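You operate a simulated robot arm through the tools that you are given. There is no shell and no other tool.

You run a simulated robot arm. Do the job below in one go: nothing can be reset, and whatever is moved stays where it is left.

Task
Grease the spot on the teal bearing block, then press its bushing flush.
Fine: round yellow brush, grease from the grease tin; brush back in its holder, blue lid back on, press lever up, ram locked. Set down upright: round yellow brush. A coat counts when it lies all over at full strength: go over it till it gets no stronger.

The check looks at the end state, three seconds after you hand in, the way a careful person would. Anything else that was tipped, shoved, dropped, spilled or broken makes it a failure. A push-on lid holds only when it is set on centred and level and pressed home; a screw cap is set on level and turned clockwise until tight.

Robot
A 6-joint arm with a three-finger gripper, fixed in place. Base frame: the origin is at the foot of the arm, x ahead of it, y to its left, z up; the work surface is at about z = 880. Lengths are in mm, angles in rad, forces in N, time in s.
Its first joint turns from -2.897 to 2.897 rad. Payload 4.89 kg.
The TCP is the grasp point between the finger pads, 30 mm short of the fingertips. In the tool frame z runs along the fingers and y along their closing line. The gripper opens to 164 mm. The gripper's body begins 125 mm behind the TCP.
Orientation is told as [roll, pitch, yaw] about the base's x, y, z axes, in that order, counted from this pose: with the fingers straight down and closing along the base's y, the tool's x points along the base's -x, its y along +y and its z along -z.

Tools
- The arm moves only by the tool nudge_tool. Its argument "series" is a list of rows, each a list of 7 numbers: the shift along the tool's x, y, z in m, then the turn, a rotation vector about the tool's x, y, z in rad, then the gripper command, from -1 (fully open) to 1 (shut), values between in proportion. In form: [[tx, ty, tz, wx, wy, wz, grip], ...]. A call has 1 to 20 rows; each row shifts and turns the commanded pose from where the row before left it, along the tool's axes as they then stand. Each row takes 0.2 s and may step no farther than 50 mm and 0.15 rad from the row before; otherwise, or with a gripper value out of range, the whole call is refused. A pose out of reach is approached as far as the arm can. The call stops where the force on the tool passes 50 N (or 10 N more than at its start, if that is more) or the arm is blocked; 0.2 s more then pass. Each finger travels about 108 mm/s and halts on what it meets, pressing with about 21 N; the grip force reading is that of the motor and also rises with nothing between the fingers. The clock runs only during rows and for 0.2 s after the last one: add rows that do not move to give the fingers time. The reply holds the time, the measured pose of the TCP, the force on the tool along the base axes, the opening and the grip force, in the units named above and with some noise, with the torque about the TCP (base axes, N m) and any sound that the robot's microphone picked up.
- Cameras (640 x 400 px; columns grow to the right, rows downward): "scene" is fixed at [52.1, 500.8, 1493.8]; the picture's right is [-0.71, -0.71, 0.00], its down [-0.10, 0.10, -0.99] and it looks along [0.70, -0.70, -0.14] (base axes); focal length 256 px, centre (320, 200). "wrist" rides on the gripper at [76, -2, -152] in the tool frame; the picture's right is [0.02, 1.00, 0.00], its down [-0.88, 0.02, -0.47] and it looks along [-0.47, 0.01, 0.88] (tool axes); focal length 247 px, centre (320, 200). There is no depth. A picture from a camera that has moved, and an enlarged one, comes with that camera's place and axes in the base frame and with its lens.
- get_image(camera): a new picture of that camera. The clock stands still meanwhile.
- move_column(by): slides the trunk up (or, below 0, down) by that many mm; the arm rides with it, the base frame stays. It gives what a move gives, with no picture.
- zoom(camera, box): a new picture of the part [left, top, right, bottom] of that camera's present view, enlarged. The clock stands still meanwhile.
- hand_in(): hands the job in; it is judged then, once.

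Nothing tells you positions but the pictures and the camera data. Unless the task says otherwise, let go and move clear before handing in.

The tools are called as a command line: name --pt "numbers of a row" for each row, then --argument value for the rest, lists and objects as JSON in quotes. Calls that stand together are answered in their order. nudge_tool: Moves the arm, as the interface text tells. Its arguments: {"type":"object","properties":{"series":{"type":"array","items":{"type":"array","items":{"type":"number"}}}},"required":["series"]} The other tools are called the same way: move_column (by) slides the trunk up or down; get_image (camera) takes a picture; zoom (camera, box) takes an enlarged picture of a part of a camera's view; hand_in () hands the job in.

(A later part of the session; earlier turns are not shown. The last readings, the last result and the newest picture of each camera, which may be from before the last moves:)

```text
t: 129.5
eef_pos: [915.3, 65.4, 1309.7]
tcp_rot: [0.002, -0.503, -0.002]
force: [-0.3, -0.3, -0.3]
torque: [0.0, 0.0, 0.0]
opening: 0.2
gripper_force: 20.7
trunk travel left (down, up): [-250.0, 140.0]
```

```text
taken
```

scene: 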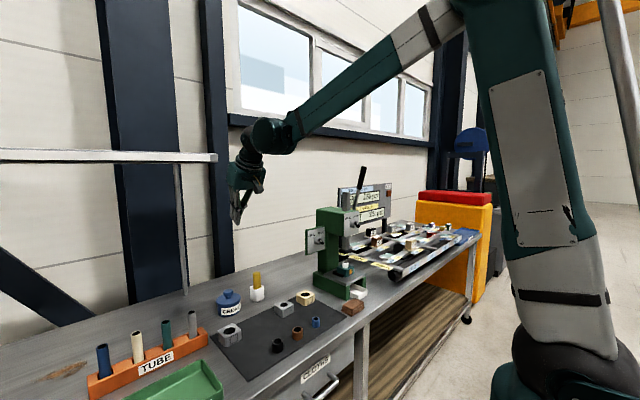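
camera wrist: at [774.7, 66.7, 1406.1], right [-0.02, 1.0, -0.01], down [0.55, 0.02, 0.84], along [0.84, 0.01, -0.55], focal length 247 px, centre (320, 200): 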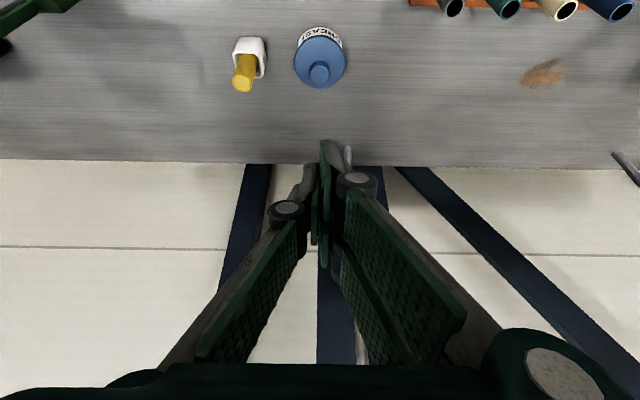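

I repeat the retreat with smaller steps.

nudge_tool --pt "0.0251 -0.0332 -0.0137 0 0 0 0.5" --pt "0.0251 -0.0332 -0.0137 0 0 0 0" --pt "0.0251 -0.0332 -0.0137 0 0 0 -0.5" --pt "0.0251 -0.0332 -0.0137 0 0 0 -1" --pt "0.0251 -0.0332 -0.0137 0 0 0 -1" --pt "0.0251 -0.0332 -0.0137 0 0 0 -1" --pt "0.0251 -0.0332 -0.0137 0 0 0 -1" --pt "0.0251 -0.0332 -0.0137 0 0 0 -1" --pt "0.0251 -0.0332 -0.0137 0 0 0 -1" --pt "0.0251 -0.0332 -0.0137 0 0 0 -1" --pt "0.0251 -0.0332 -0.0137 0 0 0 -1" --pt "0 0 0 0 -0.13 0 -1" --pt "0 0 0 0 -0.13 0 -1" --pt "0 0 0 0 -0.13 0 -1" --pt "0 0 0 0 -0.13 0 -1" --pt "0 0 0 0 -0.13 0 -1" --pt "0 0 0 0 -0.13 0 -1" --pt "0 0 0 0 0 0 -1"

get_image --camera "wrist"

get_image --camera "scene"

```text
t: 133.3
eef_pos: [600.2, -297.6, 1309.1]
tcp_rot: [0.004, -1.281, -0.005]
force: [0.7, -0.8, -0.3]
torque: [0.04, -0.04, 0.08]
opening: 164.0
gripper_force: 0.1
trunk travel left (down, up): [-250.0, 140.0]
```

```text
taken
camera wrist: at [431.8, -298.1, 1278.8], right [0.0, 1.0, -0.02], down [-0.2, 0.02, 0.98], along [0.98, 0.01, 0.2], focal length 247 px, centre (320, 200)
```

wrist: 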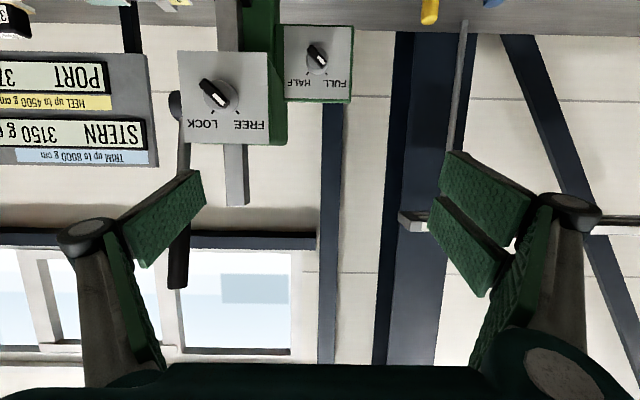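

```text
taken
```

scene: 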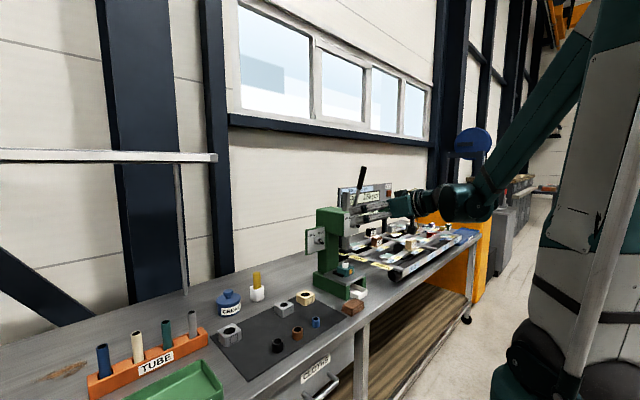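

I can see the hub, lever rod and black handle. I zoom for measuring.

zoom --camera "wrist" --box '[130, 40, 300, 300]'

zoom --camera "scene" --box '[300, 160, 400, 250]'

```text
1.54 times, centred on (215, 170) of wrist
camera zoom: at [431.8, -298.1, 1278.8], right [0.0, 1.0, -0.02], down [-0.2, 0.02, 0.98], along [0.98, 0.01, 0.2], focal length 380 px, centre (482, 246)
```

zoom: 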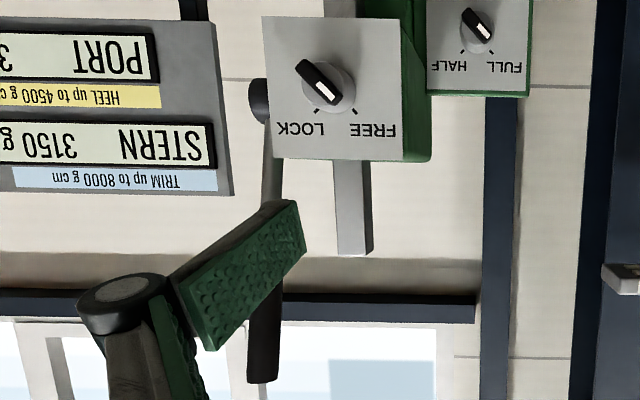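

```text
4.44 times, centred on (350, 205) of scene
camera zoom: at [52.1, 500.8, 1493.8], right [-0.71, -0.71, 0.0], down [-0.1, 0.1, -0.99], along [0.7, -0.7, -0.14], focal length 1136 px, centre (187, 178)
```

zoom: 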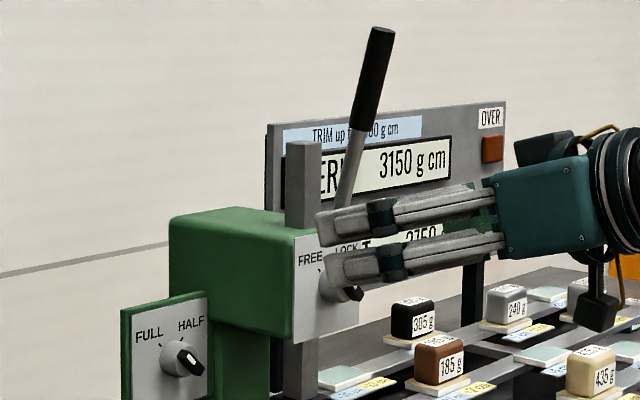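

The lever leans about 14° toward me; handle centre is near (777, -504, 1430) and the hub near (829, -504, 1222). I will point the gripper along -y so its fingers act like pins parallel to the lever's axis. First I reorient in free space.

nudge_tool --pt "-0.0386 0.016 -0.0116 0 0 0 -1" --pt "-0.0386 0.016 -0.0116 0 0 0 -1" --pt "-0.0386 0.016 -0.0116 0 0 0 -1" --pt "0 0 0 0 -0.145 0 -0.5" --pt "0 0 0 0 -0.145 0 0.2" --pt "0 0 0 0.1428 0 0 0.2" --pt "0 0 0 0.1428 0 0 0.2" --pt "0 0 0 0.1428 0 0 0.2" --pt "0 0 0 0.1428 0 0 0.2" --pt "0 0 0 0.1428 0 0 0.2" --pt "0 0 0 0.1428 0 0 0.2" --pt "0 0 0 0.1428 0 0 0.2" --pt "0 0 0 0.1428 0 0 0.2" --pt "0 0 0 0.1428 0 0 0.2" --pt "0 0 0 0.1428 0 0 0.2" --pt "0 0 0 0.1428 0 0 0.2" --pt "0 0 0 0 0 0 0.2"

get_image --camera "wrist"

get_image --camera "scene"

```text
t: 136.9
eef_pos: [600.5, -249.1, 1430.6]
tcp_rot: [-0.617, -1.568, -0.957]
force: [1.9, 0.0, -0.5]
torque: [-0.05, -0.01, -0.21]
opening: 65.4
gripper_force: 0.1
trunk travel left (down, up): [-250.0, 140.0]
```

```text
taken
camera wrist: at [598.9, -96.0, 1352.8], right [1.0, 0.0, -0.02], down [0.02, 0.47, 0.88], along [0.01, -0.88, 0.47], focal length 247 px, centre (320, 200)
```

wrist: 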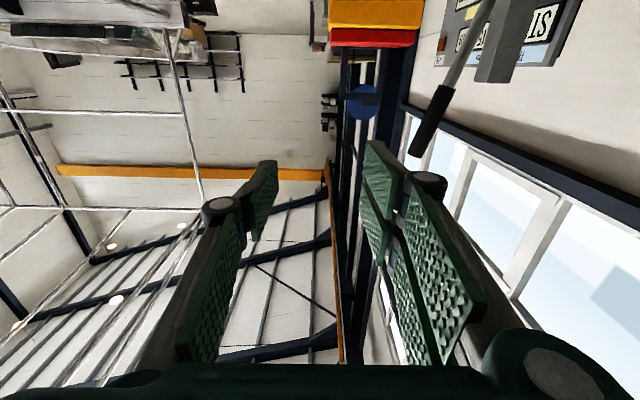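

```text
taken
```

scene: 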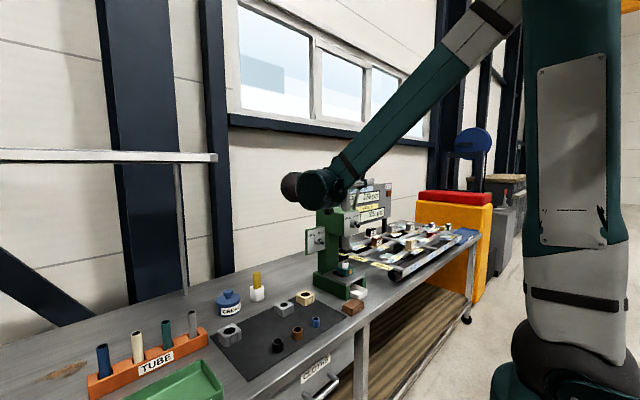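

The gripper points along -y with the opening along x, as wanted. I move beside the handle and roll to match the lever's 14° lean.

nudge_tool --pt "0 0.0293 0.0318 0 0 0 0.2" --pt "0 0.0293 0.0318 0 0 0 0.2" --pt "0 0.0293 0.0318 0 0 0 0.2" --pt "0 0.0293 0.0318 0 0 0 0.2" --pt "0 0.0293 0.0318 0 0 0 0.2" --pt "0 0.0293 0.0318 0 0 0 0.2" --pt "0 0 0 0 0 0.123 0.2" --pt "0 0 0 0 0 0.123 0.2" --pt "0 0 0 0 0 0 0.2"

get_image --camera "wrist"

zoom --camera "scene" --box '[270, 150, 410, 310]'

```text
t: 138.9
eef_pos: [776.3, -441.3, 1430.4]
tcp_rot: [1.567, -1.322, -3.14]
force: [-0.1, -0.5, -0.9]
torque: [0.06, 0.01, 0.07]
opening: 65.8
gripper_force: 0.1
trunk travel left (down, up): [-250.0, 140.0]
```

```text
taken
camera wrist: at [792.5, -287.4, 1355.4], right [0.97, 0.0, 0.22], down [-0.2, 0.47, 0.86], along [-0.11, -0.88, 0.46], focal length 247 px, centre (320, 200)
```

wrist: 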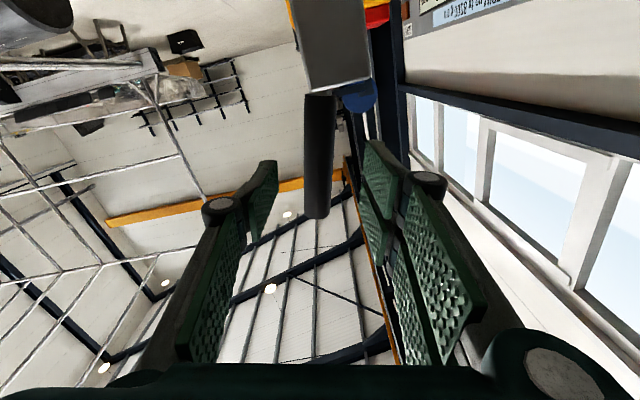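

```text
2.50 times, centred on (340, 230) of scene
camera zoom: at [52.1, 500.8, 1493.8], right [-0.71, -0.71, 0.0], down [-0.1, 0.1, -0.99], along [0.7, -0.7, -0.14], focal length 639 px, centre (270, 125)
```

zoom: 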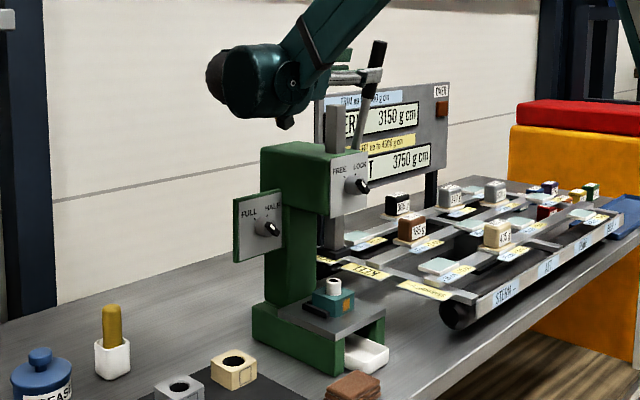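

The handle is centred between the fingers. I move in along -y so the handle lies between the pads.

nudge_tool --pt "0 0 0.021 0 0 0 0.2" --pt "0 0 0.021 0 0 0 0.2" --pt "0 0 0.018 0 0 0 0.2" --pt "0 0 0 0 0 0 0.2"

get_image --camera "wrist"

zoom --camera "scene" --box '[320, 155, 390, 225]'

```text
t: 139.9
eef_pos: [775.5, -500.8, 1429.2]
tcp_rot: [1.566, -1.324, -3.138]
force: [0.0, -0.2, 0.6]
torque: [-0.03, 0.01, 0.02]
opening: 65.5
gripper_force: 0.1
trunk travel left (down, up): [-250.0, 140.0]
```

```text
taken
camera wrist: at [792.1, -347.9, 1354.7], right [0.97, 0.0, 0.22], down [-0.2, 0.47, 0.86], along [-0.11, -0.88, 0.46], focal length 247 px, centre (320, 200)
```

wrist: 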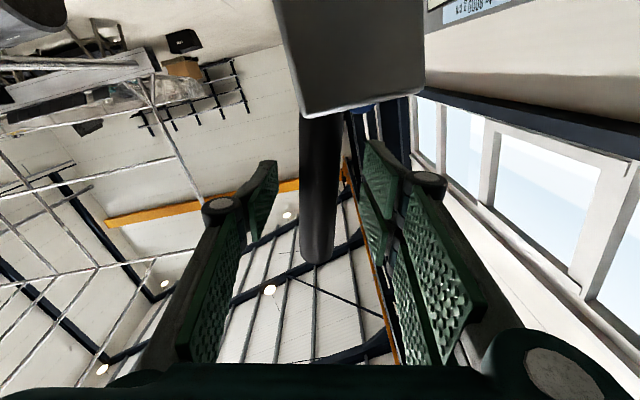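

```text
5.71 times, centred on (355, 190) of scene
camera zoom: at [52.1, 500.8, 1493.8], right [-0.71, -0.71, 0.0], down [-0.1, 0.1, -0.99], along [0.7, -0.7, -0.14], focal length 1460 px, centre (120, 257)
```

zoom: 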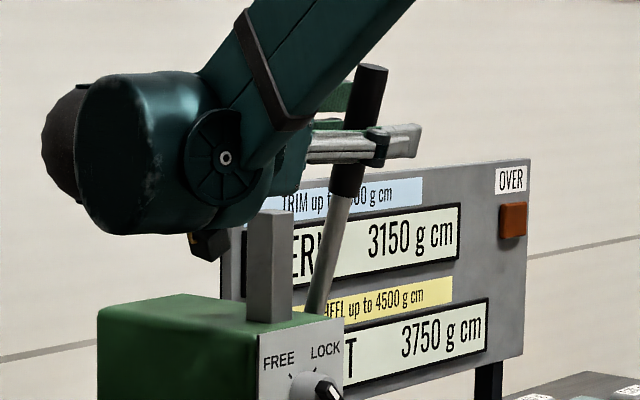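

The fingers straddle the handle. I close on it.

nudge_tool --pt "0 0 0 0 0 0 0.5" --pt "0 0 0 0 0 0 0.8" --pt "0 0 0 0 0 0 1" --pt "0 0 0 0 0 0 1"

get_image --camera "wrist"

zoom --camera "scene" --box '[310, 155, 390, 300]'

```text
t: 140.9
eef_pos: [775.2, -501.4, 1429.4]
tcp_rot: [1.564, -1.325, -3.136]
force: [-10.2, 0.8, -9.4]
torque: [-0.03, -1.4, -0.05]
opening: 30.5
gripper_force: 44.7
trunk travel left (down, up): [-250.0, 140.0]
```

```text
taken
camera wrist: at [791.5, -347.7, 1354.7], right [0.97, 0.0, 0.22], down [-0.2, 0.47, 0.86], along [-0.11, -0.88, 0.46], focal length 247 px, centre (320, 200)
```

wrist: 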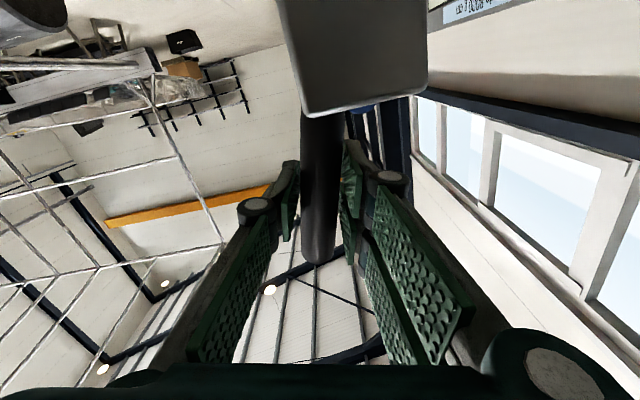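

```text
2.76 times, centred on (350, 228) of scene
camera zoom: at [52.1, 500.8, 1493.8], right [-0.71, -0.71, 0.0], down [-0.1, 0.1, -0.99], along [0.7, -0.7, -0.14], focal length 705 px, centre (237, 124)
```

zoom: 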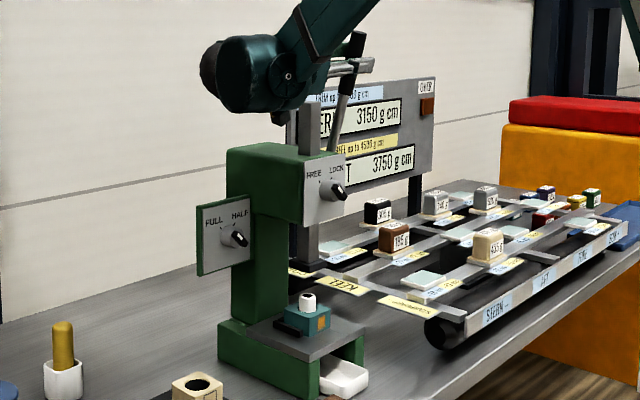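

Gripped. I start pulling the lever along its arc in small steps, watching forces and the ram.

nudge_tool --pt "0.0004 -0.0128 0 0 0 0.06 1" --pt "0.0004 -0.0128 0 0 0 0.06 1" --pt "0 0 0 0 0 0 1"

zoom --camera "scene" --box '[310, 155, 390, 300]'

```text
t: 141.7
eef_pos: [750.8, -501.0, 1422.2]
tcp_rot: [1.568, -1.204, -3.142]
force: [5.3, -5.9, 7.4]
torque: [-0.12, -1.38, 0.02]
opening: 30.4
gripper_force: 45.2
trunk travel left (down, up): [-250.0, 140.0]
```

```text
2.76 times, centred on (350, 228) of scene
camera zoom: at [52.1, 500.8, 1493.8], right [-0.71, -0.71, 0.0], down [-0.1, 0.1, -0.99], along [0.7, -0.7, -0.14], focal length 705 px, centre (237, 124)
```

zoom: 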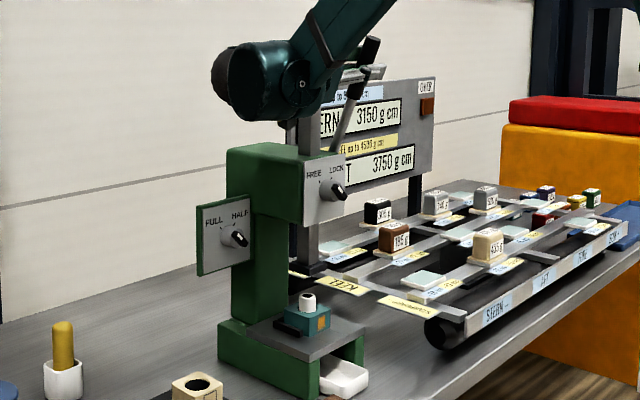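

The ram is coming down as the lever comes forward. I continue in steps.

nudge_tool --pt "0.0011 -0.0214 0 0 0 0.1 1" --pt "0.0011 -0.0214 0 0 0 0.1 1" --pt "0.0011 -0.0214 0 0 0 0.1 1" --pt "0 0 0 0 0 0 1"

zoom --camera "scene" --box '[310, 155, 390, 300]'

zoom --camera "scene" --box '[330, 245, 375, 285]'

```text
t: 142.7
eef_pos: [695.2, -501.4, 1389.7]
tcp_rot: [1.567, -0.903, -3.141]
force: [3.2, -12.7, 0.0]
torque: [0.03, -1.03, 0.11]
opening: 30.1
gripper_force: 45.2
trunk travel left (down, up): [-250.0, 140.0]
```

```text
2.76 times, centred on (350, 228) of scene
camera zoom: at [52.1, 500.8, 1493.8], right [-0.71, -0.71, 0.0], down [-0.1, 0.1, -0.99], along [0.7, -0.7, -0.14], focal length 705 px, centre (237, 124)
```

zoom: 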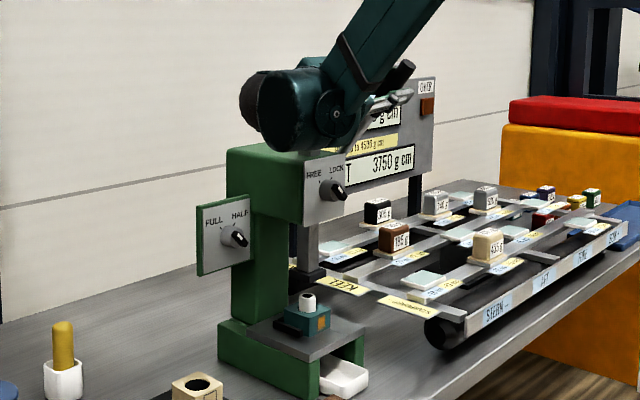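

```text
10.00 times, centred on (352, 265) of scene
camera zoom: at [52.1, 500.8, 1493.8], right [-0.71, -0.71, 0.0], down [-0.1, 0.1, -0.99], along [0.7, -0.7, -0.14], focal length 2556 px, centre (-5, -450)
```

zoom: 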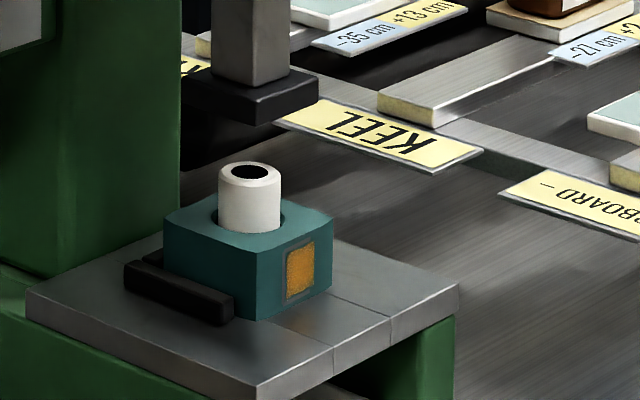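

The ram descends squarely above the bushing; about 30 mm to go before contact. I keep going.

nudge_tool --pt "0.0011 -0.0214 0.0005 0 0 0.1 1" --pt "0.0011 -0.0214 0.0005 0 0 0.1 1" --pt "0.0011 -0.0214 0 0 0 0.1 1" --pt "0.0011 -0.0214 0 0 0 0.1 1" --pt "0 0 0 0 0 0 1"

zoom --camera "scene" --box '[310, 155, 390, 300]'

zoom --camera "scene" --box '[330, 245, 375, 285]'

```text
t: 143.9
eef_pos: [640.4, -502.3, 1324.3]
tcp_rot: [1.569, -0.505, 3.14]
force: [3.0, 10.5, -4.5]
torque: [0.09, 0.01, 0.43]
opening: 30.0
gripper_force: 44.8
trunk travel left (down, up): [-250.0, 140.0]
```

```text
2.76 times, centred on (350, 228) of scene
camera zoom: at [52.1, 500.8, 1493.8], right [-0.71, -0.71, 0.0], down [-0.1, 0.1, -0.99], along [0.7, -0.7, -0.14], focal length 705 px, centre (237, 124)
```

zoom: 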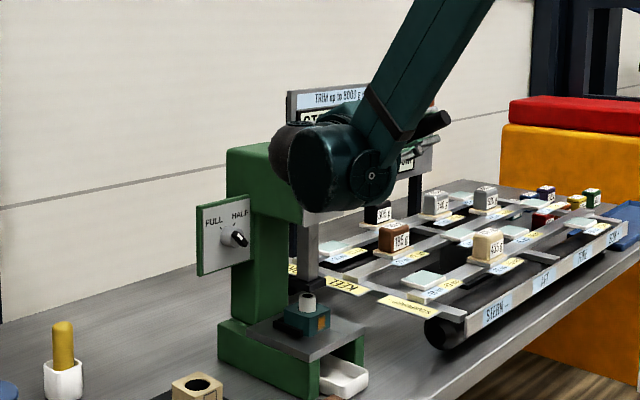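

```text
10.00 times, centred on (352, 265) of scene
camera zoom: at [52.1, 500.8, 1493.8], right [-0.71, -0.71, 0.0], down [-0.1, 0.1, -0.99], along [0.7, -0.7, -0.14], focal length 2556 px, centre (-5, -450)
```

zoom: 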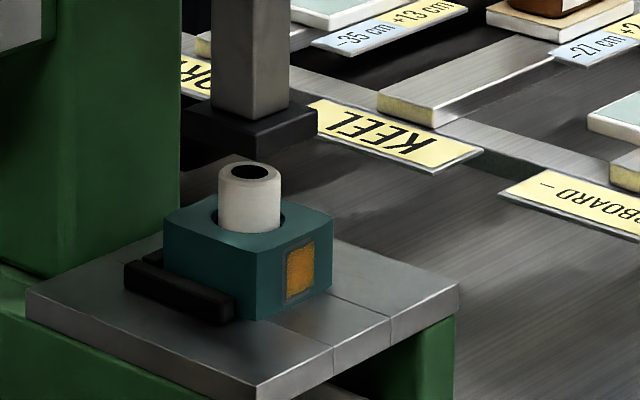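

About 17 mm to bushing contact. I continue four more steps.

nudge_tool --pt "0.0011 -0.0214 0 0 0 0.1 1" --pt "0.0011 -0.0214 0 0 0 0.1 1" --pt "0.0011 -0.0214 0 0 0 0.1 1" --pt "0.0011 -0.0214 0 0 0 0.1 1" --pt "0 0 0 0 0 0 1"

zoom --camera "scene" --box '[310, 155, 390, 300]'

zoom --camera "scene" --box '[330, 245, 375, 285]'

```text
t: 145.1
eef_pos: [614.2, -502.0, 1244.4]
tcp_rot: [1.57, -0.104, 3.14]
force: [-5.2, 6.2, -6.5]
torque: [-0.24, 0.72, -0.69]
opening: 30.4
gripper_force: 45.0
trunk travel left (down, up): [-250.0, 140.0]
```

```text
2.76 times, centred on (350, 228) of scene
camera zoom: at [52.1, 500.8, 1493.8], right [-0.71, -0.71, 0.0], down [-0.1, 0.1, -0.99], along [0.7, -0.7, -0.14], focal length 705 px, centre (237, 124)
```

zoom: 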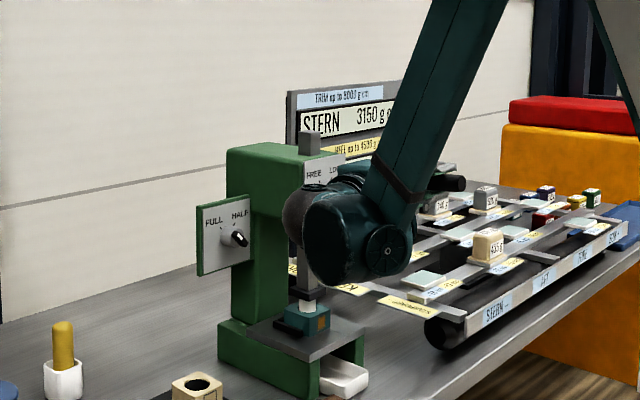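

```text
10.00 times, centred on (352, 265) of scene
camera zoom: at [52.1, 500.8, 1493.8], right [-0.71, -0.71, 0.0], down [-0.1, 0.1, -0.99], along [0.7, -0.7, -0.14], focal length 2556 px, centre (-5, -450)
```

zoom: 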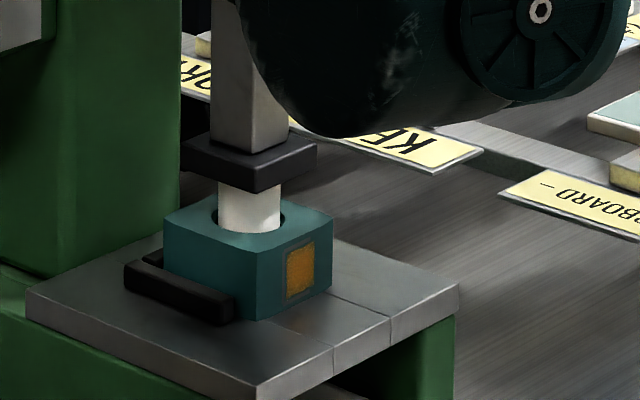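

The ram is at the bushing. Now I press on, in small steps, watching the force.

nudge_tool --pt "0.0006 -0.0161 0 0 0 0.075 1" --pt "0.0006 -0.0161 0 0 0 0.075 1" --pt "0 0 0 0 0 0 1"

zoom --camera "scene" --box '[330, 245, 375, 285]'

```text
t: 145.9
eef_pos: [613.5, -501.5, 1211.5]
tcp_rot: [1.568, 0.047, 3.137]
force: [-9.1, 5.1, -6.6]
torque: [-0.07, 0.85, -0.49]
opening: 30.2
gripper_force: 45.1
trunk travel left (down, up): [-250.0, 140.0]
```

```text
10.00 times, centred on (352, 265) of scene
camera zoom: at [52.1, 500.8, 1493.8], right [-0.71, -0.71, 0.0], down [-0.1, 0.1, -0.99], along [0.7, -0.7, -0.14], focal length 2556 px, centre (-5, -450)
```

zoom: 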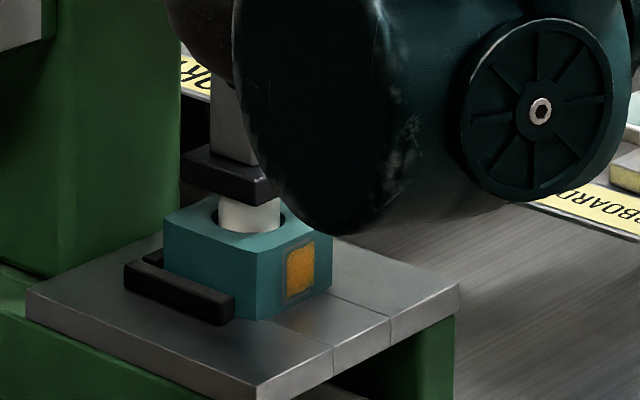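

The bushing is going in with little resistance. I continue.

nudge_tool --pt "0.0011 -0.0214 0 0 0 0.1 1" --pt "0.0011 -0.0214 0 0 0 0.1 1" --pt "0 0 0 0 0 0 1"

zoom --camera "scene" --box '[330, 245, 375, 285]'

get_image --camera "scene"

```text
t: 146.7
eef_pos: [619.6, -501.6, 1169.7]
tcp_rot: [1.569, 0.25, 3.138]
force: [-16.1, 2.0, -13.0]
torque: [0.0, 0.87, -0.49]
opening: 30.3
gripper_force: 44.7
trunk travel left (down, up): [-250.0, 140.0]
```

```text
10.00 times, centred on (352, 265) of scene
camera zoom: at [52.1, 500.8, 1493.8], right [-0.71, -0.71, 0.0], down [-0.1, 0.1, -0.99], along [0.7, -0.7, -0.14], focal length 2556 px, centre (-5, -450)
```

zoom: 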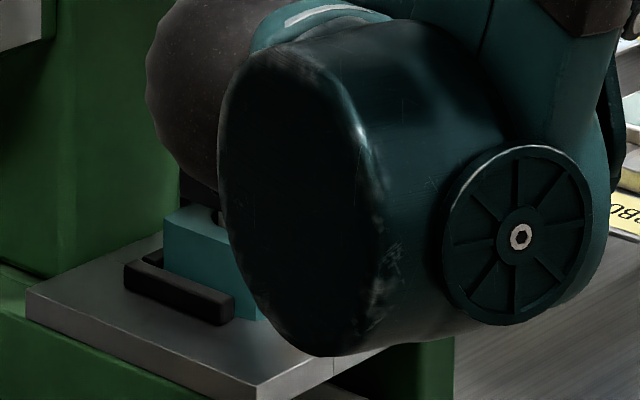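

```text
taken
```

scene: 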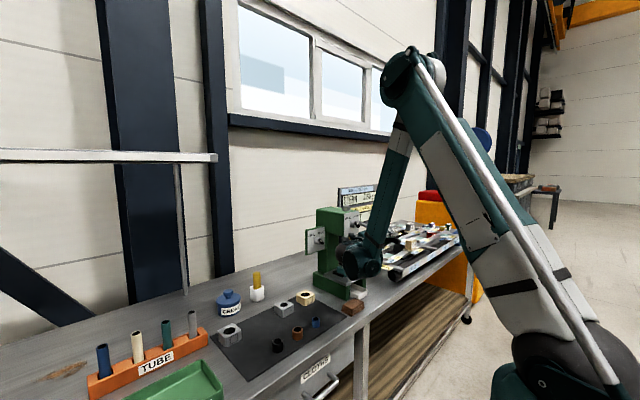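

nudge_tool --pt "0.0004 -0.0214 0 0 0 0.1 1" --pt "0.0004 -0.0214 0 0 0 0.1 1" --pt "0 0 0 0 0 0 1"

zoom --camera "scene" --box '[300, 195, 400, 295]'

get_image --camera "wrist"

```text
t: 147.5
eef_pos: [633.5, -500.2, 1127.7]
tcp_rot: [1.571, 0.448, 3.141]
force: [-2.2, 6.5, -8.9]
torque: [-0.04, 0.87, 0.13]
opening: 30.4
gripper_force: 45.4
trunk travel left (down, up): [-250.0, 140.0]
```

```text
4.00 times, centred on (350, 245) of scene
camera zoom: at [52.1, 500.8, 1493.8], right [-0.71, -0.71, 0.0], down [-0.1, 0.1, -0.99], along [0.7, -0.7, -0.14], focal length 1022 px, centre (200, 20)
```

zoom: 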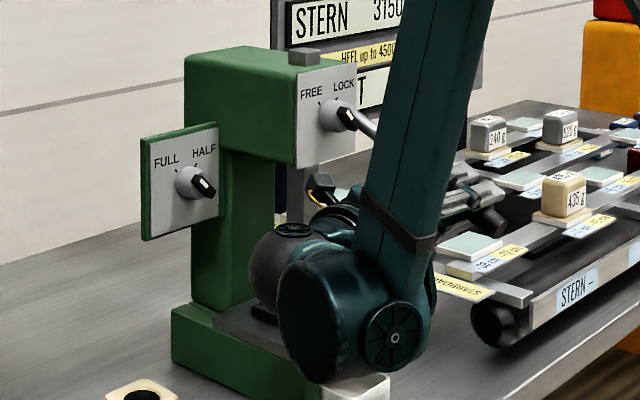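

```text
taken
camera wrist: at [702.9, -348.0, 1159.5], right [-0.41, 0.0, 0.91], down [-0.8, 0.47, -0.36], along [-0.43, -0.88, -0.2], focal length 247 px, centre (320, 200)
```

wrist: 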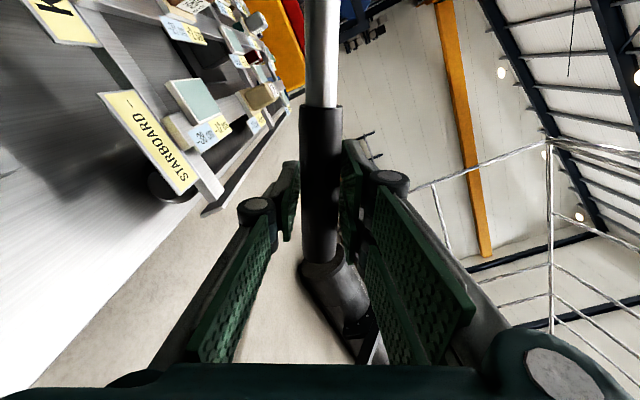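

nudge_tool --pt "0.0005 -0.0161 0 0 0 0.075 1" --pt "0.0005 -0.0161 0 0 0 0.075 1" --pt "0 0 0 0 0 0 1"

zoom --camera "scene" --box '[300, 195, 400, 295]'

```text
t: 148.1
eef_pos: [642.7, -500.1, 1112.3]
tcp_rot: [1.581, 0.557, -3.143]
force: [-8.1, 3.9, 33.0]
torque: [0.09, 2.61, -0.72]
opening: 31.4
gripper_force: 44.9
trunk travel left (down, up): [-250.0, 140.0]
stopped in row 2: the force on the tool passed its limit at 68 N (the readings are from after the stop); the commanded pose is now the measured one
```

```text
4.00 times, centred on (350, 245) of scene
camera zoom: at [52.1, 500.8, 1493.8], right [-0.71, -0.71, 0.0], down [-0.1, 0.1, -0.99], along [0.7, -0.7, -0.14], focal length 1022 px, centre (200, 20)
```

zoom: 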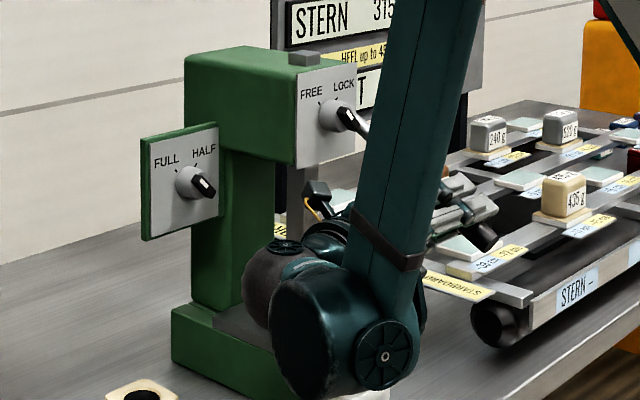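

A hard stop at about 68 N: the ram has bottomed. I bring the lever back up partway to see the bushing.

nudge_tool --pt "0.0003 0.0107 0 0 0 -0.05 1" --pt "0.0011 0.0214 0 0 0 -0.1 1" --pt "0.0011 0.0214 0 0 0 -0.1 1" --pt "0.0011 0.0214 0 0 0 -0.1 1" --pt "0 0 0 0 0 0 1"

nudge_tool --pt "0.0011 0.0214 0 0 0 -0.1 1" --pt "0.0011 0.0214 0 0 0 -0.1 1" --pt "0.0011 0.0214 0 0 0 -0.1 1" --pt "0.0011 0.0214 0 0 0 -0.1 1" --pt "0.0011 0.0214 0 0 0 -0.1 1" --pt "0 0 0 0 0 0 1"

zoom --camera "scene" --box '[330, 245, 375, 285]'

zoom --camera "scene" --box '[300, 175, 400, 295]'

```text
t: 149.3
eef_pos: [617.0, -501.7, 1178.8]
tcp_rot: [1.577, 0.204, 3.14]
force: [4.5, 10.2, -10.6]
torque: [0.07, 1.64, 0.22]
opening: 30.4
gripper_force: 45.2
trunk travel left (down, up): [-250.0, 140.0]
```

```text
t: 150.7
eef_pos: [623.5, -501.8, 1284.9]
tcp_rot: [1.577, -0.295, 3.137]
force: [14.3, -7.6, -13.8]
torque: [0.19, 1.05, 0.35]
opening: 30.1
gripper_force: 45.1
trunk travel left (down, up): [-250.0, 140.0]
```

```text
10.00 times, centred on (352, 265) of scene
camera zoom: at [52.1, 500.8, 1493.8], right [-0.71, -0.71, 0.0], down [-0.1, 0.1, -0.99], along [0.7, -0.7, -0.14], focal length 2556 px, centre (-5, -450)
```

zoom: 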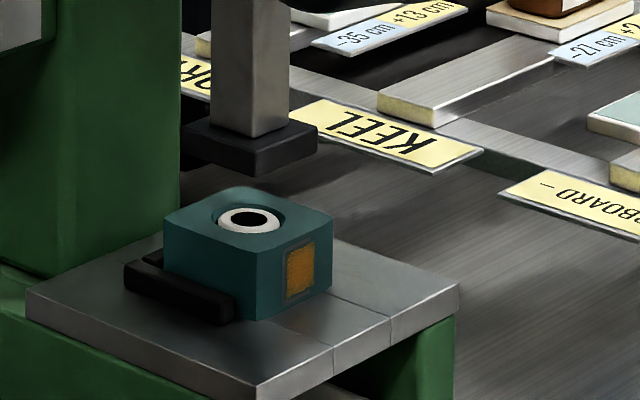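

```text
3.33 times, centred on (350, 235) of scene
camera zoom: at [52.1, 500.8, 1493.8], right [-0.71, -0.71, 0.0], down [-0.1, 0.1, -0.99], along [0.7, -0.7, -0.14], focal length 852 px, centre (220, 83)
```

zoom: 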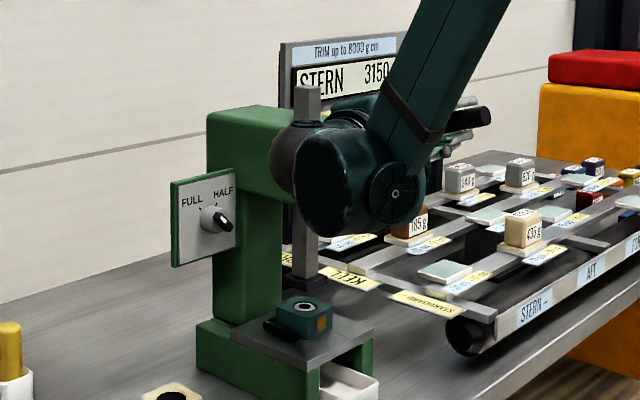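

The bushing has gone in. I zoom closely to judge whether it is flush.

zoom --camera "scene" --box '[342, 258, 368, 280]'

zoom --camera "scene" --box '[348, 260, 364, 272]'

```text
16.00 times, centred on (355, 269) of scene
camera zoom: at [52.1, 500.8, 1493.8], right [-0.71, -0.71, 0.0], down [-0.1, 0.1, -0.99], along [0.7, -0.7, -0.14], focal length 4089 px, centre (-240, -904)
```

zoom: 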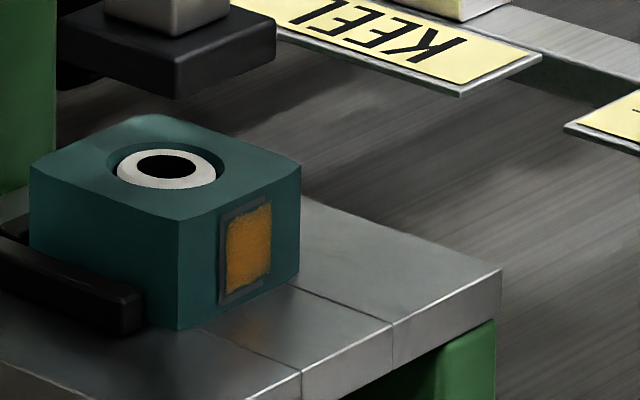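

```text
16.00 times, centred on (356, 266) of scene
camera zoom: at [52.1, 500.8, 1493.8], right [-0.71, -0.71, 0.0], down [-0.1, 0.1, -0.99], along [0.7, -0.7, -0.14], focal length 4089 px, centre (-256, -856)
```

zoom: 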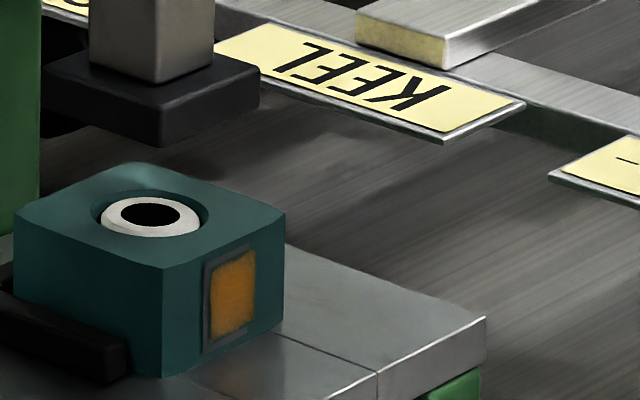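

The bushing top now sits level with the block face; the ram bottomed on the block. I raise the lever fully back up along its arc.

nudge_tool --pt "0.0016 0.0214 0 0 0 -0.1 1" --pt "0.0016 0.0214 0 0 0 -0.1 1" --pt "0.0011 0.0214 0 0 0 -0.1 1" --pt "0.0011 0.0214 0 0 0 -0.1 1" --pt "0.0011 0.0214 0 0 0 -0.1 1" --pt "0 0 0 0 0 0 1"

nudge_tool --pt "0.0011 0.0214 0 0 0 -0.1 1" --pt "0.0011 0.0214 0 0 0 -0.1 1" --pt "0.0011 0.0214 0 0 0 -0.1 1" --pt "0.0011 0.0214 0 0 0 -0.1 1" --pt "0 0 0 0 0 0 1"

zoom --camera "scene" --box '[300, 150, 400, 295]'

```text
t: 152.1
eef_pos: [675.9, -502.2, 1375.4]
tcp_rot: [1.579, -0.794, 3.133]
force: [10.3, -10.1, -15.6]
torque: [0.05, -0.07, -0.05]
opening: 30.3
gripper_force: 44.5
trunk travel left (down, up): [-250.0, 140.0]
```

```text
t: 153.3
eef_pos: [748.1, -501.2, 1421.0]
tcp_rot: [1.587, -1.195, 3.122]
force: [1.7, -4.9, -9.5]
torque: [-0.3, -0.39, -0.27]
opening: 30.3
gripper_force: 45.0
trunk travel left (down, up): [-250.0, 140.0]
```

```text
2.76 times, centred on (350, 222) of scene
camera zoom: at [52.1, 500.8, 1493.8], right [-0.71, -0.71, 0.0], down [-0.1, 0.1, -0.99], along [0.7, -0.7, -0.14], focal length 705 px, centre (237, 138)
```

zoom: 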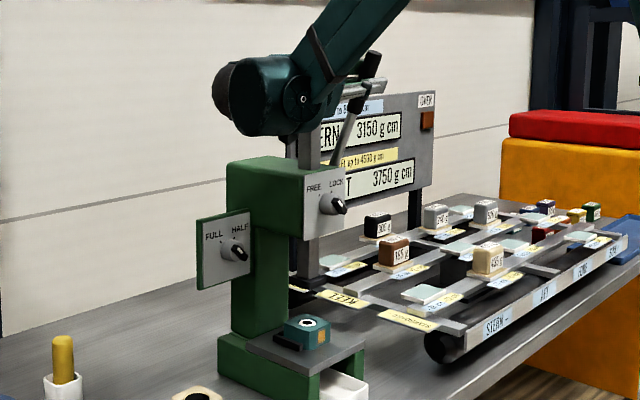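

Nearly up. Two last small steps to the starting angle.

nudge_tool --pt "0.0005 0.0139 0 0 0 -0.065 1" --pt "0.0005 0.0139 0 0 0 -0.065 1" --pt "0 0 0 0 0 0 1"

zoom --camera "scene" --box '[320, 155, 390, 225]'

zoom --camera "scene" --box '[330, 245, 375, 285]'

```text
t: 154.1
eef_pos: [773.5, -501.7, 1430.8]
tcp_rot: [1.596, -1.322, 3.115]
force: [-0.1, -8.4, -1.5]
torque: [-0.07, -1.2, -0.01]
opening: 30.4
gripper_force: 45.2
trunk travel left (down, up): [-250.0, 140.0]
```

```text
5.71 times, centred on (355, 190) of scene
camera zoom: at [52.1, 500.8, 1493.8], right [-0.71, -0.71, 0.0], down [-0.1, 0.1, -0.99], along [0.7, -0.7, -0.14], focal length 1460 px, centre (120, 257)
```

zoom: 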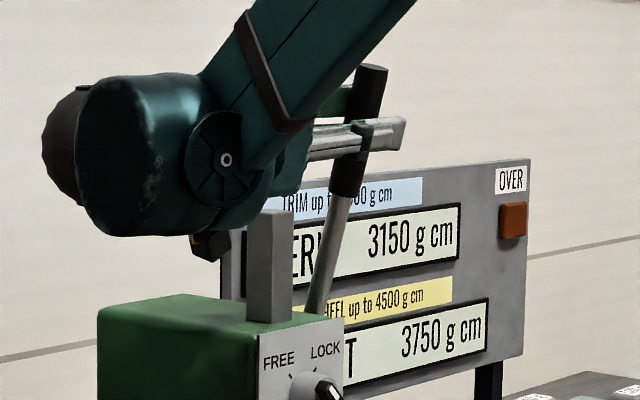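

```text
10.00 times, centred on (352, 265) of scene
camera zoom: at [52.1, 500.8, 1493.8], right [-0.71, -0.71, 0.0], down [-0.1, 0.1, -0.99], along [0.7, -0.7, -0.14], focal length 2556 px, centre (-5, -450)
```

zoom: 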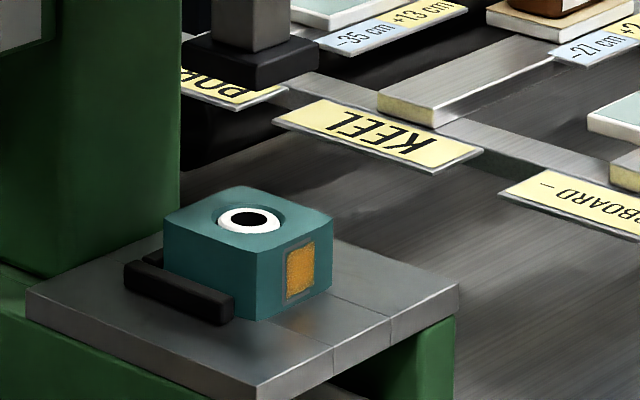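

The lever is back at its original angle. I open and back out along +y, then check that it stays up.

nudge_tool --pt "0 0 0 0 0 0 0.6" --pt "0 0 0 0 0 0 0.2" --pt "0 0 0 0 0 0 0.2"

get_image --camera "wrist"

zoom --camera "scene" --box '[320, 155, 390, 225]'

```text
t: 154.9
eef_pos: [774.1, -500.1, 1431.0]
tcp_rot: [1.595, -1.322, 3.114]
force: [-0.1, 0.0, 0.3]
torque: [0.0, 0.01, 0.01]
opening: 65.4
gripper_force: 0.1
trunk travel left (down, up): [-250.0, 140.0]
```

```text
taken
camera wrist: at [791.5, -347.9, 1354.7], right [0.97, 0.0, 0.23], down [-0.2, 0.48, 0.86], along [-0.11, -0.88, 0.47], focal length 247 px, centre (320, 200)
```

wrist: 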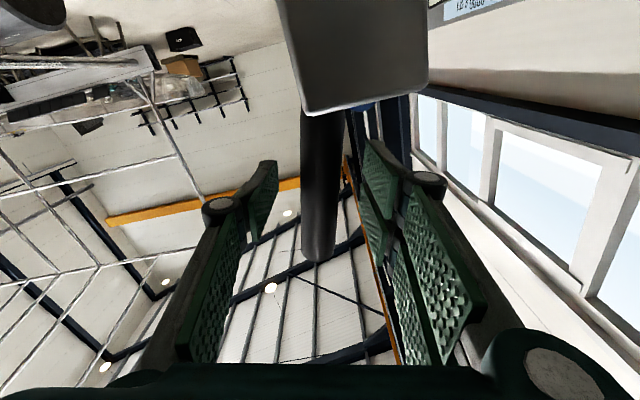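

```text
5.71 times, centred on (355, 190) of scene
camera zoom: at [52.1, 500.8, 1493.8], right [-0.71, -0.71, 0.0], down [-0.1, 0.1, -0.99], along [0.7, -0.7, -0.14], focal length 1460 px, centre (120, 257)
```

zoom: 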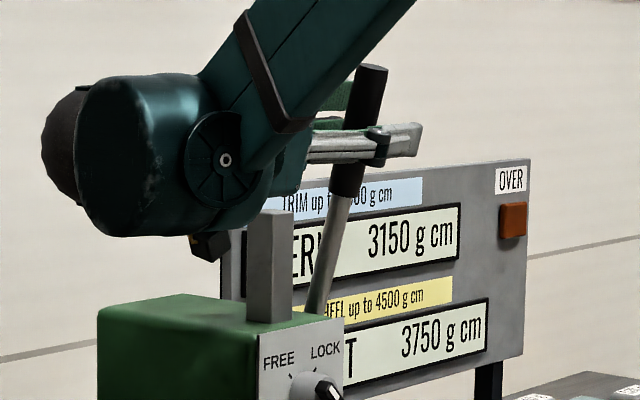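

Lever stays up. I back out along +y and away from the press.

nudge_tool --pt "0 0 -0.02 0 0 0 0.2" --pt "0 0 -0.025 0 0 0 0.2" --pt "0 0 -0.03 0 0 0 0.2" --pt "0 -0.03 -0.03 0 0 0 0.2" --pt "0 -0.04 -0.02 0 0 0 0.2" --pt "0 -0.045 0 0 0 0 0.2" --pt "0 -0.045 0 0 0 0 0.2" --pt "0 0 0 0 0 0 0.2"

get_image --camera "scene"

zoom --camera "scene" --box '[290, 150, 410, 310]'

```text
t: 156.7
eef_pos: [617.2, -374.5, 1390.6]
tcp_rot: [1.595, -1.321, 3.113]
force: [-1.9, 0.4, 1.4]
torque: [0.08, -0.01, 0.16]
opening: 65.5
gripper_force: 0.1
trunk travel left (down, up): [-250.0, 140.0]
```

```text
taken
```

scene: 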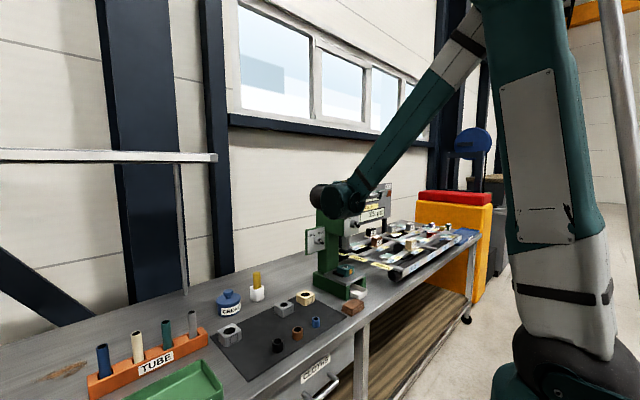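

```text
2.50 times, centred on (350, 230) of scene
camera zoom: at [52.1, 500.8, 1493.8], right [-0.71, -0.71, 0.0], down [-0.1, 0.1, -0.99], along [0.7, -0.7, -0.14], focal length 639 px, centre (245, 125)
```

zoom: 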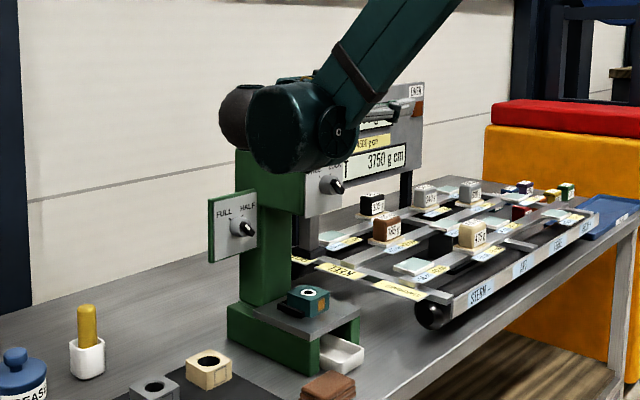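

Now reorient so the tool points straight at the press front (+x) for the lock knob.

nudge_tool --pt "0 0 0 0 0 -0.123 0.2" --pt "0 0 0 0 0 -0.123 0.2" --pt "0 0 0 -0.1428 0 0 0.2" --pt "0 0 0 -0.1428 0 0 0.2" --pt "0 0 0 -0.1428 0 0 0.2" --pt "0 0 0 -0.1428 0 0 0.2" --pt "0 0 0 -0.1428 0 0 0.2" --pt "0 0 0 -0.1428 0 0 0.2" --pt "0 0 0 -0.1428 0 0 0.2" --pt "0 0 0 -0.1428 0 0 0.2" --pt "0 0 0 -0.1428 0 0 0.2" --pt "0 0 0 -0.1428 0 0 0.2" --pt "0 0 0 -0.1428 0 0 0.2" --pt "0 0 0 0 0 0 0.2"

get_image --camera "wrist"

get_image --camera "scene"

```text
t: 159.7
eef_pos: [620.8, -376.1, 1390.4]
tcp_rot: [-2.02, -1.563, 2.016]
force: [0.0, -1.4, -0.8]
torque: [-0.04, -0.02, 0.13]
opening: 65.5
gripper_force: 0.0
trunk travel left (down, up): [-250.0, 140.0]
```

```text
taken
camera wrist: at [467.3, -376.5, 1312.6], right [0.0, 1.0, -0.03], down [-0.48, 0.03, 0.88], along [0.88, 0.01, 0.48], focal length 247 px, centre (320, 200)
```

wrist: 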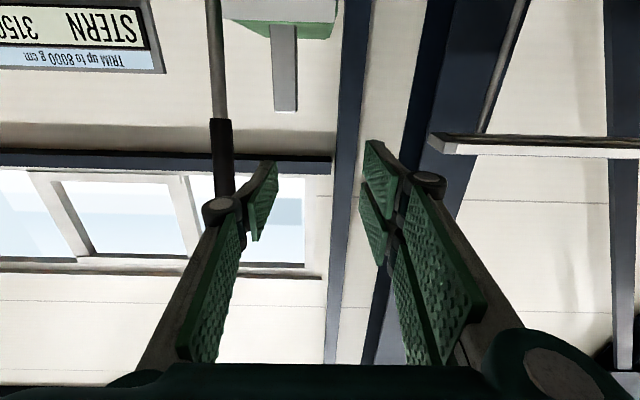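

```text
taken
```

scene: 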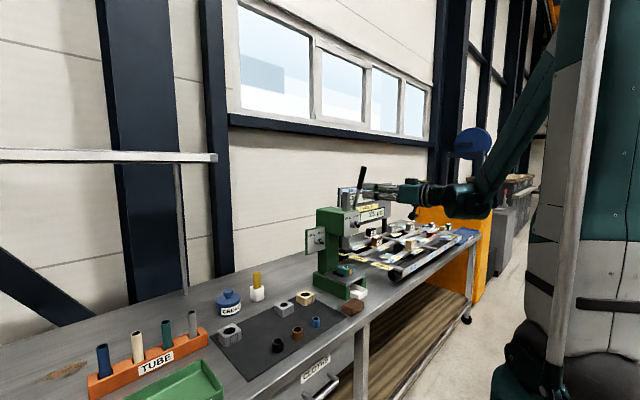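

Oriented along +x. I lower to knob height and view the lock knob.

nudge_tool --pt "0.04 -0.0107 -0.008 0 0 0 0.2" --pt "0.04 -0.0107 -0.008 0 0 0 0.2" --pt "0.04 -0.0107 -0.008 0 0 0 0.2" --pt "0.04 -0.0107 -0.008 0 0 0 0.2" --pt "0 0 0 0 0 0 0.2"

get_image --camera "wrist"

zoom --camera "scene" --box '[320, 190, 380, 250]'

```text
t: 160.9
eef_pos: [587.8, -421.1, 1230.7]
tcp_rot: [-2.04, -1.564, 2.036]
force: [0.0, -0.6, 0.0]
torque: [0.0, -0.07, 0.12]
opening: 65.5
gripper_force: 0.1
trunk travel left (down, up): [-250.0, 140.0]
```

```text
taken
camera wrist: at [435.6, -421.1, 1152.4], right [0.0, 1.0, -0.03], down [-0.48, 0.03, 0.88], along [0.88, 0.01, 0.48], focal length 247 px, centre (320, 200)
```

wrist: 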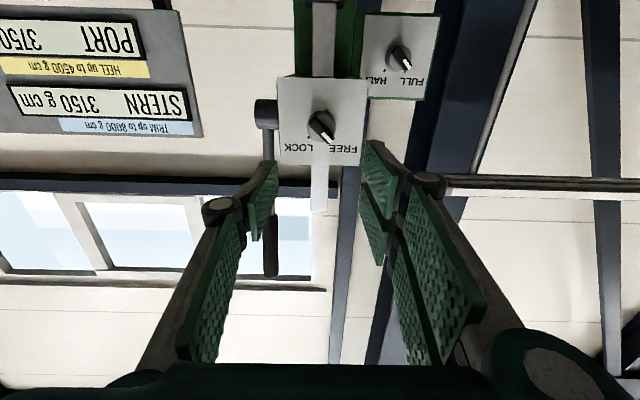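

```text
6.67 times, centred on (350, 220) of scene
camera zoom: at [52.1, 500.8, 1493.8], right [-0.71, -0.71, 0.0], down [-0.1, 0.1, -0.99], along [0.7, -0.7, -0.14], focal length 1704 px, centre (120, 67)
```

zoom: 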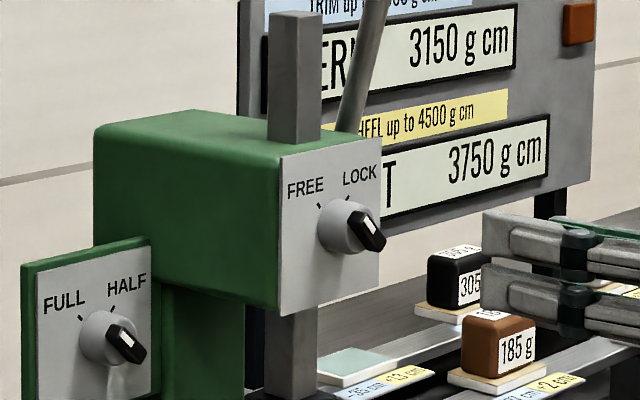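

zoom --camera "wrist" --box '[270, 70, 370, 180]'

zoom --camera "scene" --box '[338, 205, 363, 232]'

```text
3.64 times, centred on (320, 125) of wrist
camera zoom: at [435.6, -421.1, 1152.4], right [0.0, 1.0, -0.03], down [-0.48, 0.03, 0.88], along [0.88, 0.01, 0.48], focal length 898 px, centre (320, 473)
```

zoom: 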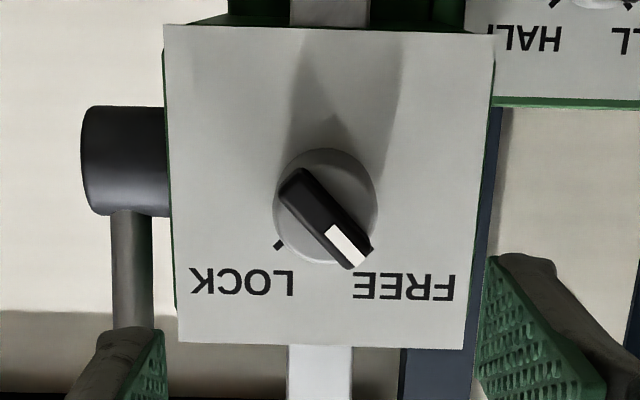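

```text
14.81 times, centred on (350, 218) of scene
camera zoom: at [52.1, 500.8, 1493.8], right [-0.71, -0.71, 0.0], down [-0.1, 0.1, -0.99], along [0.7, -0.7, -0.14], focal length 3786 px, centre (-132, -74)
```

zoom: 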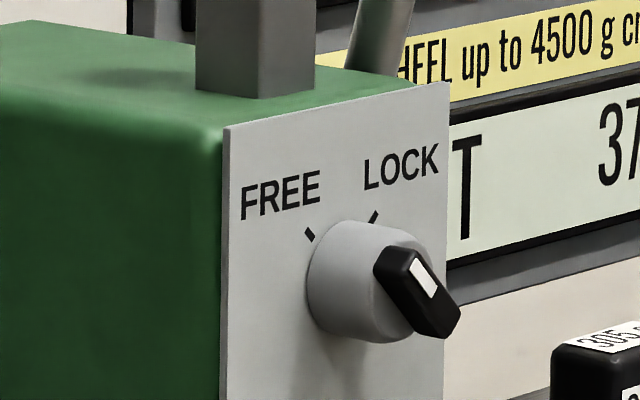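

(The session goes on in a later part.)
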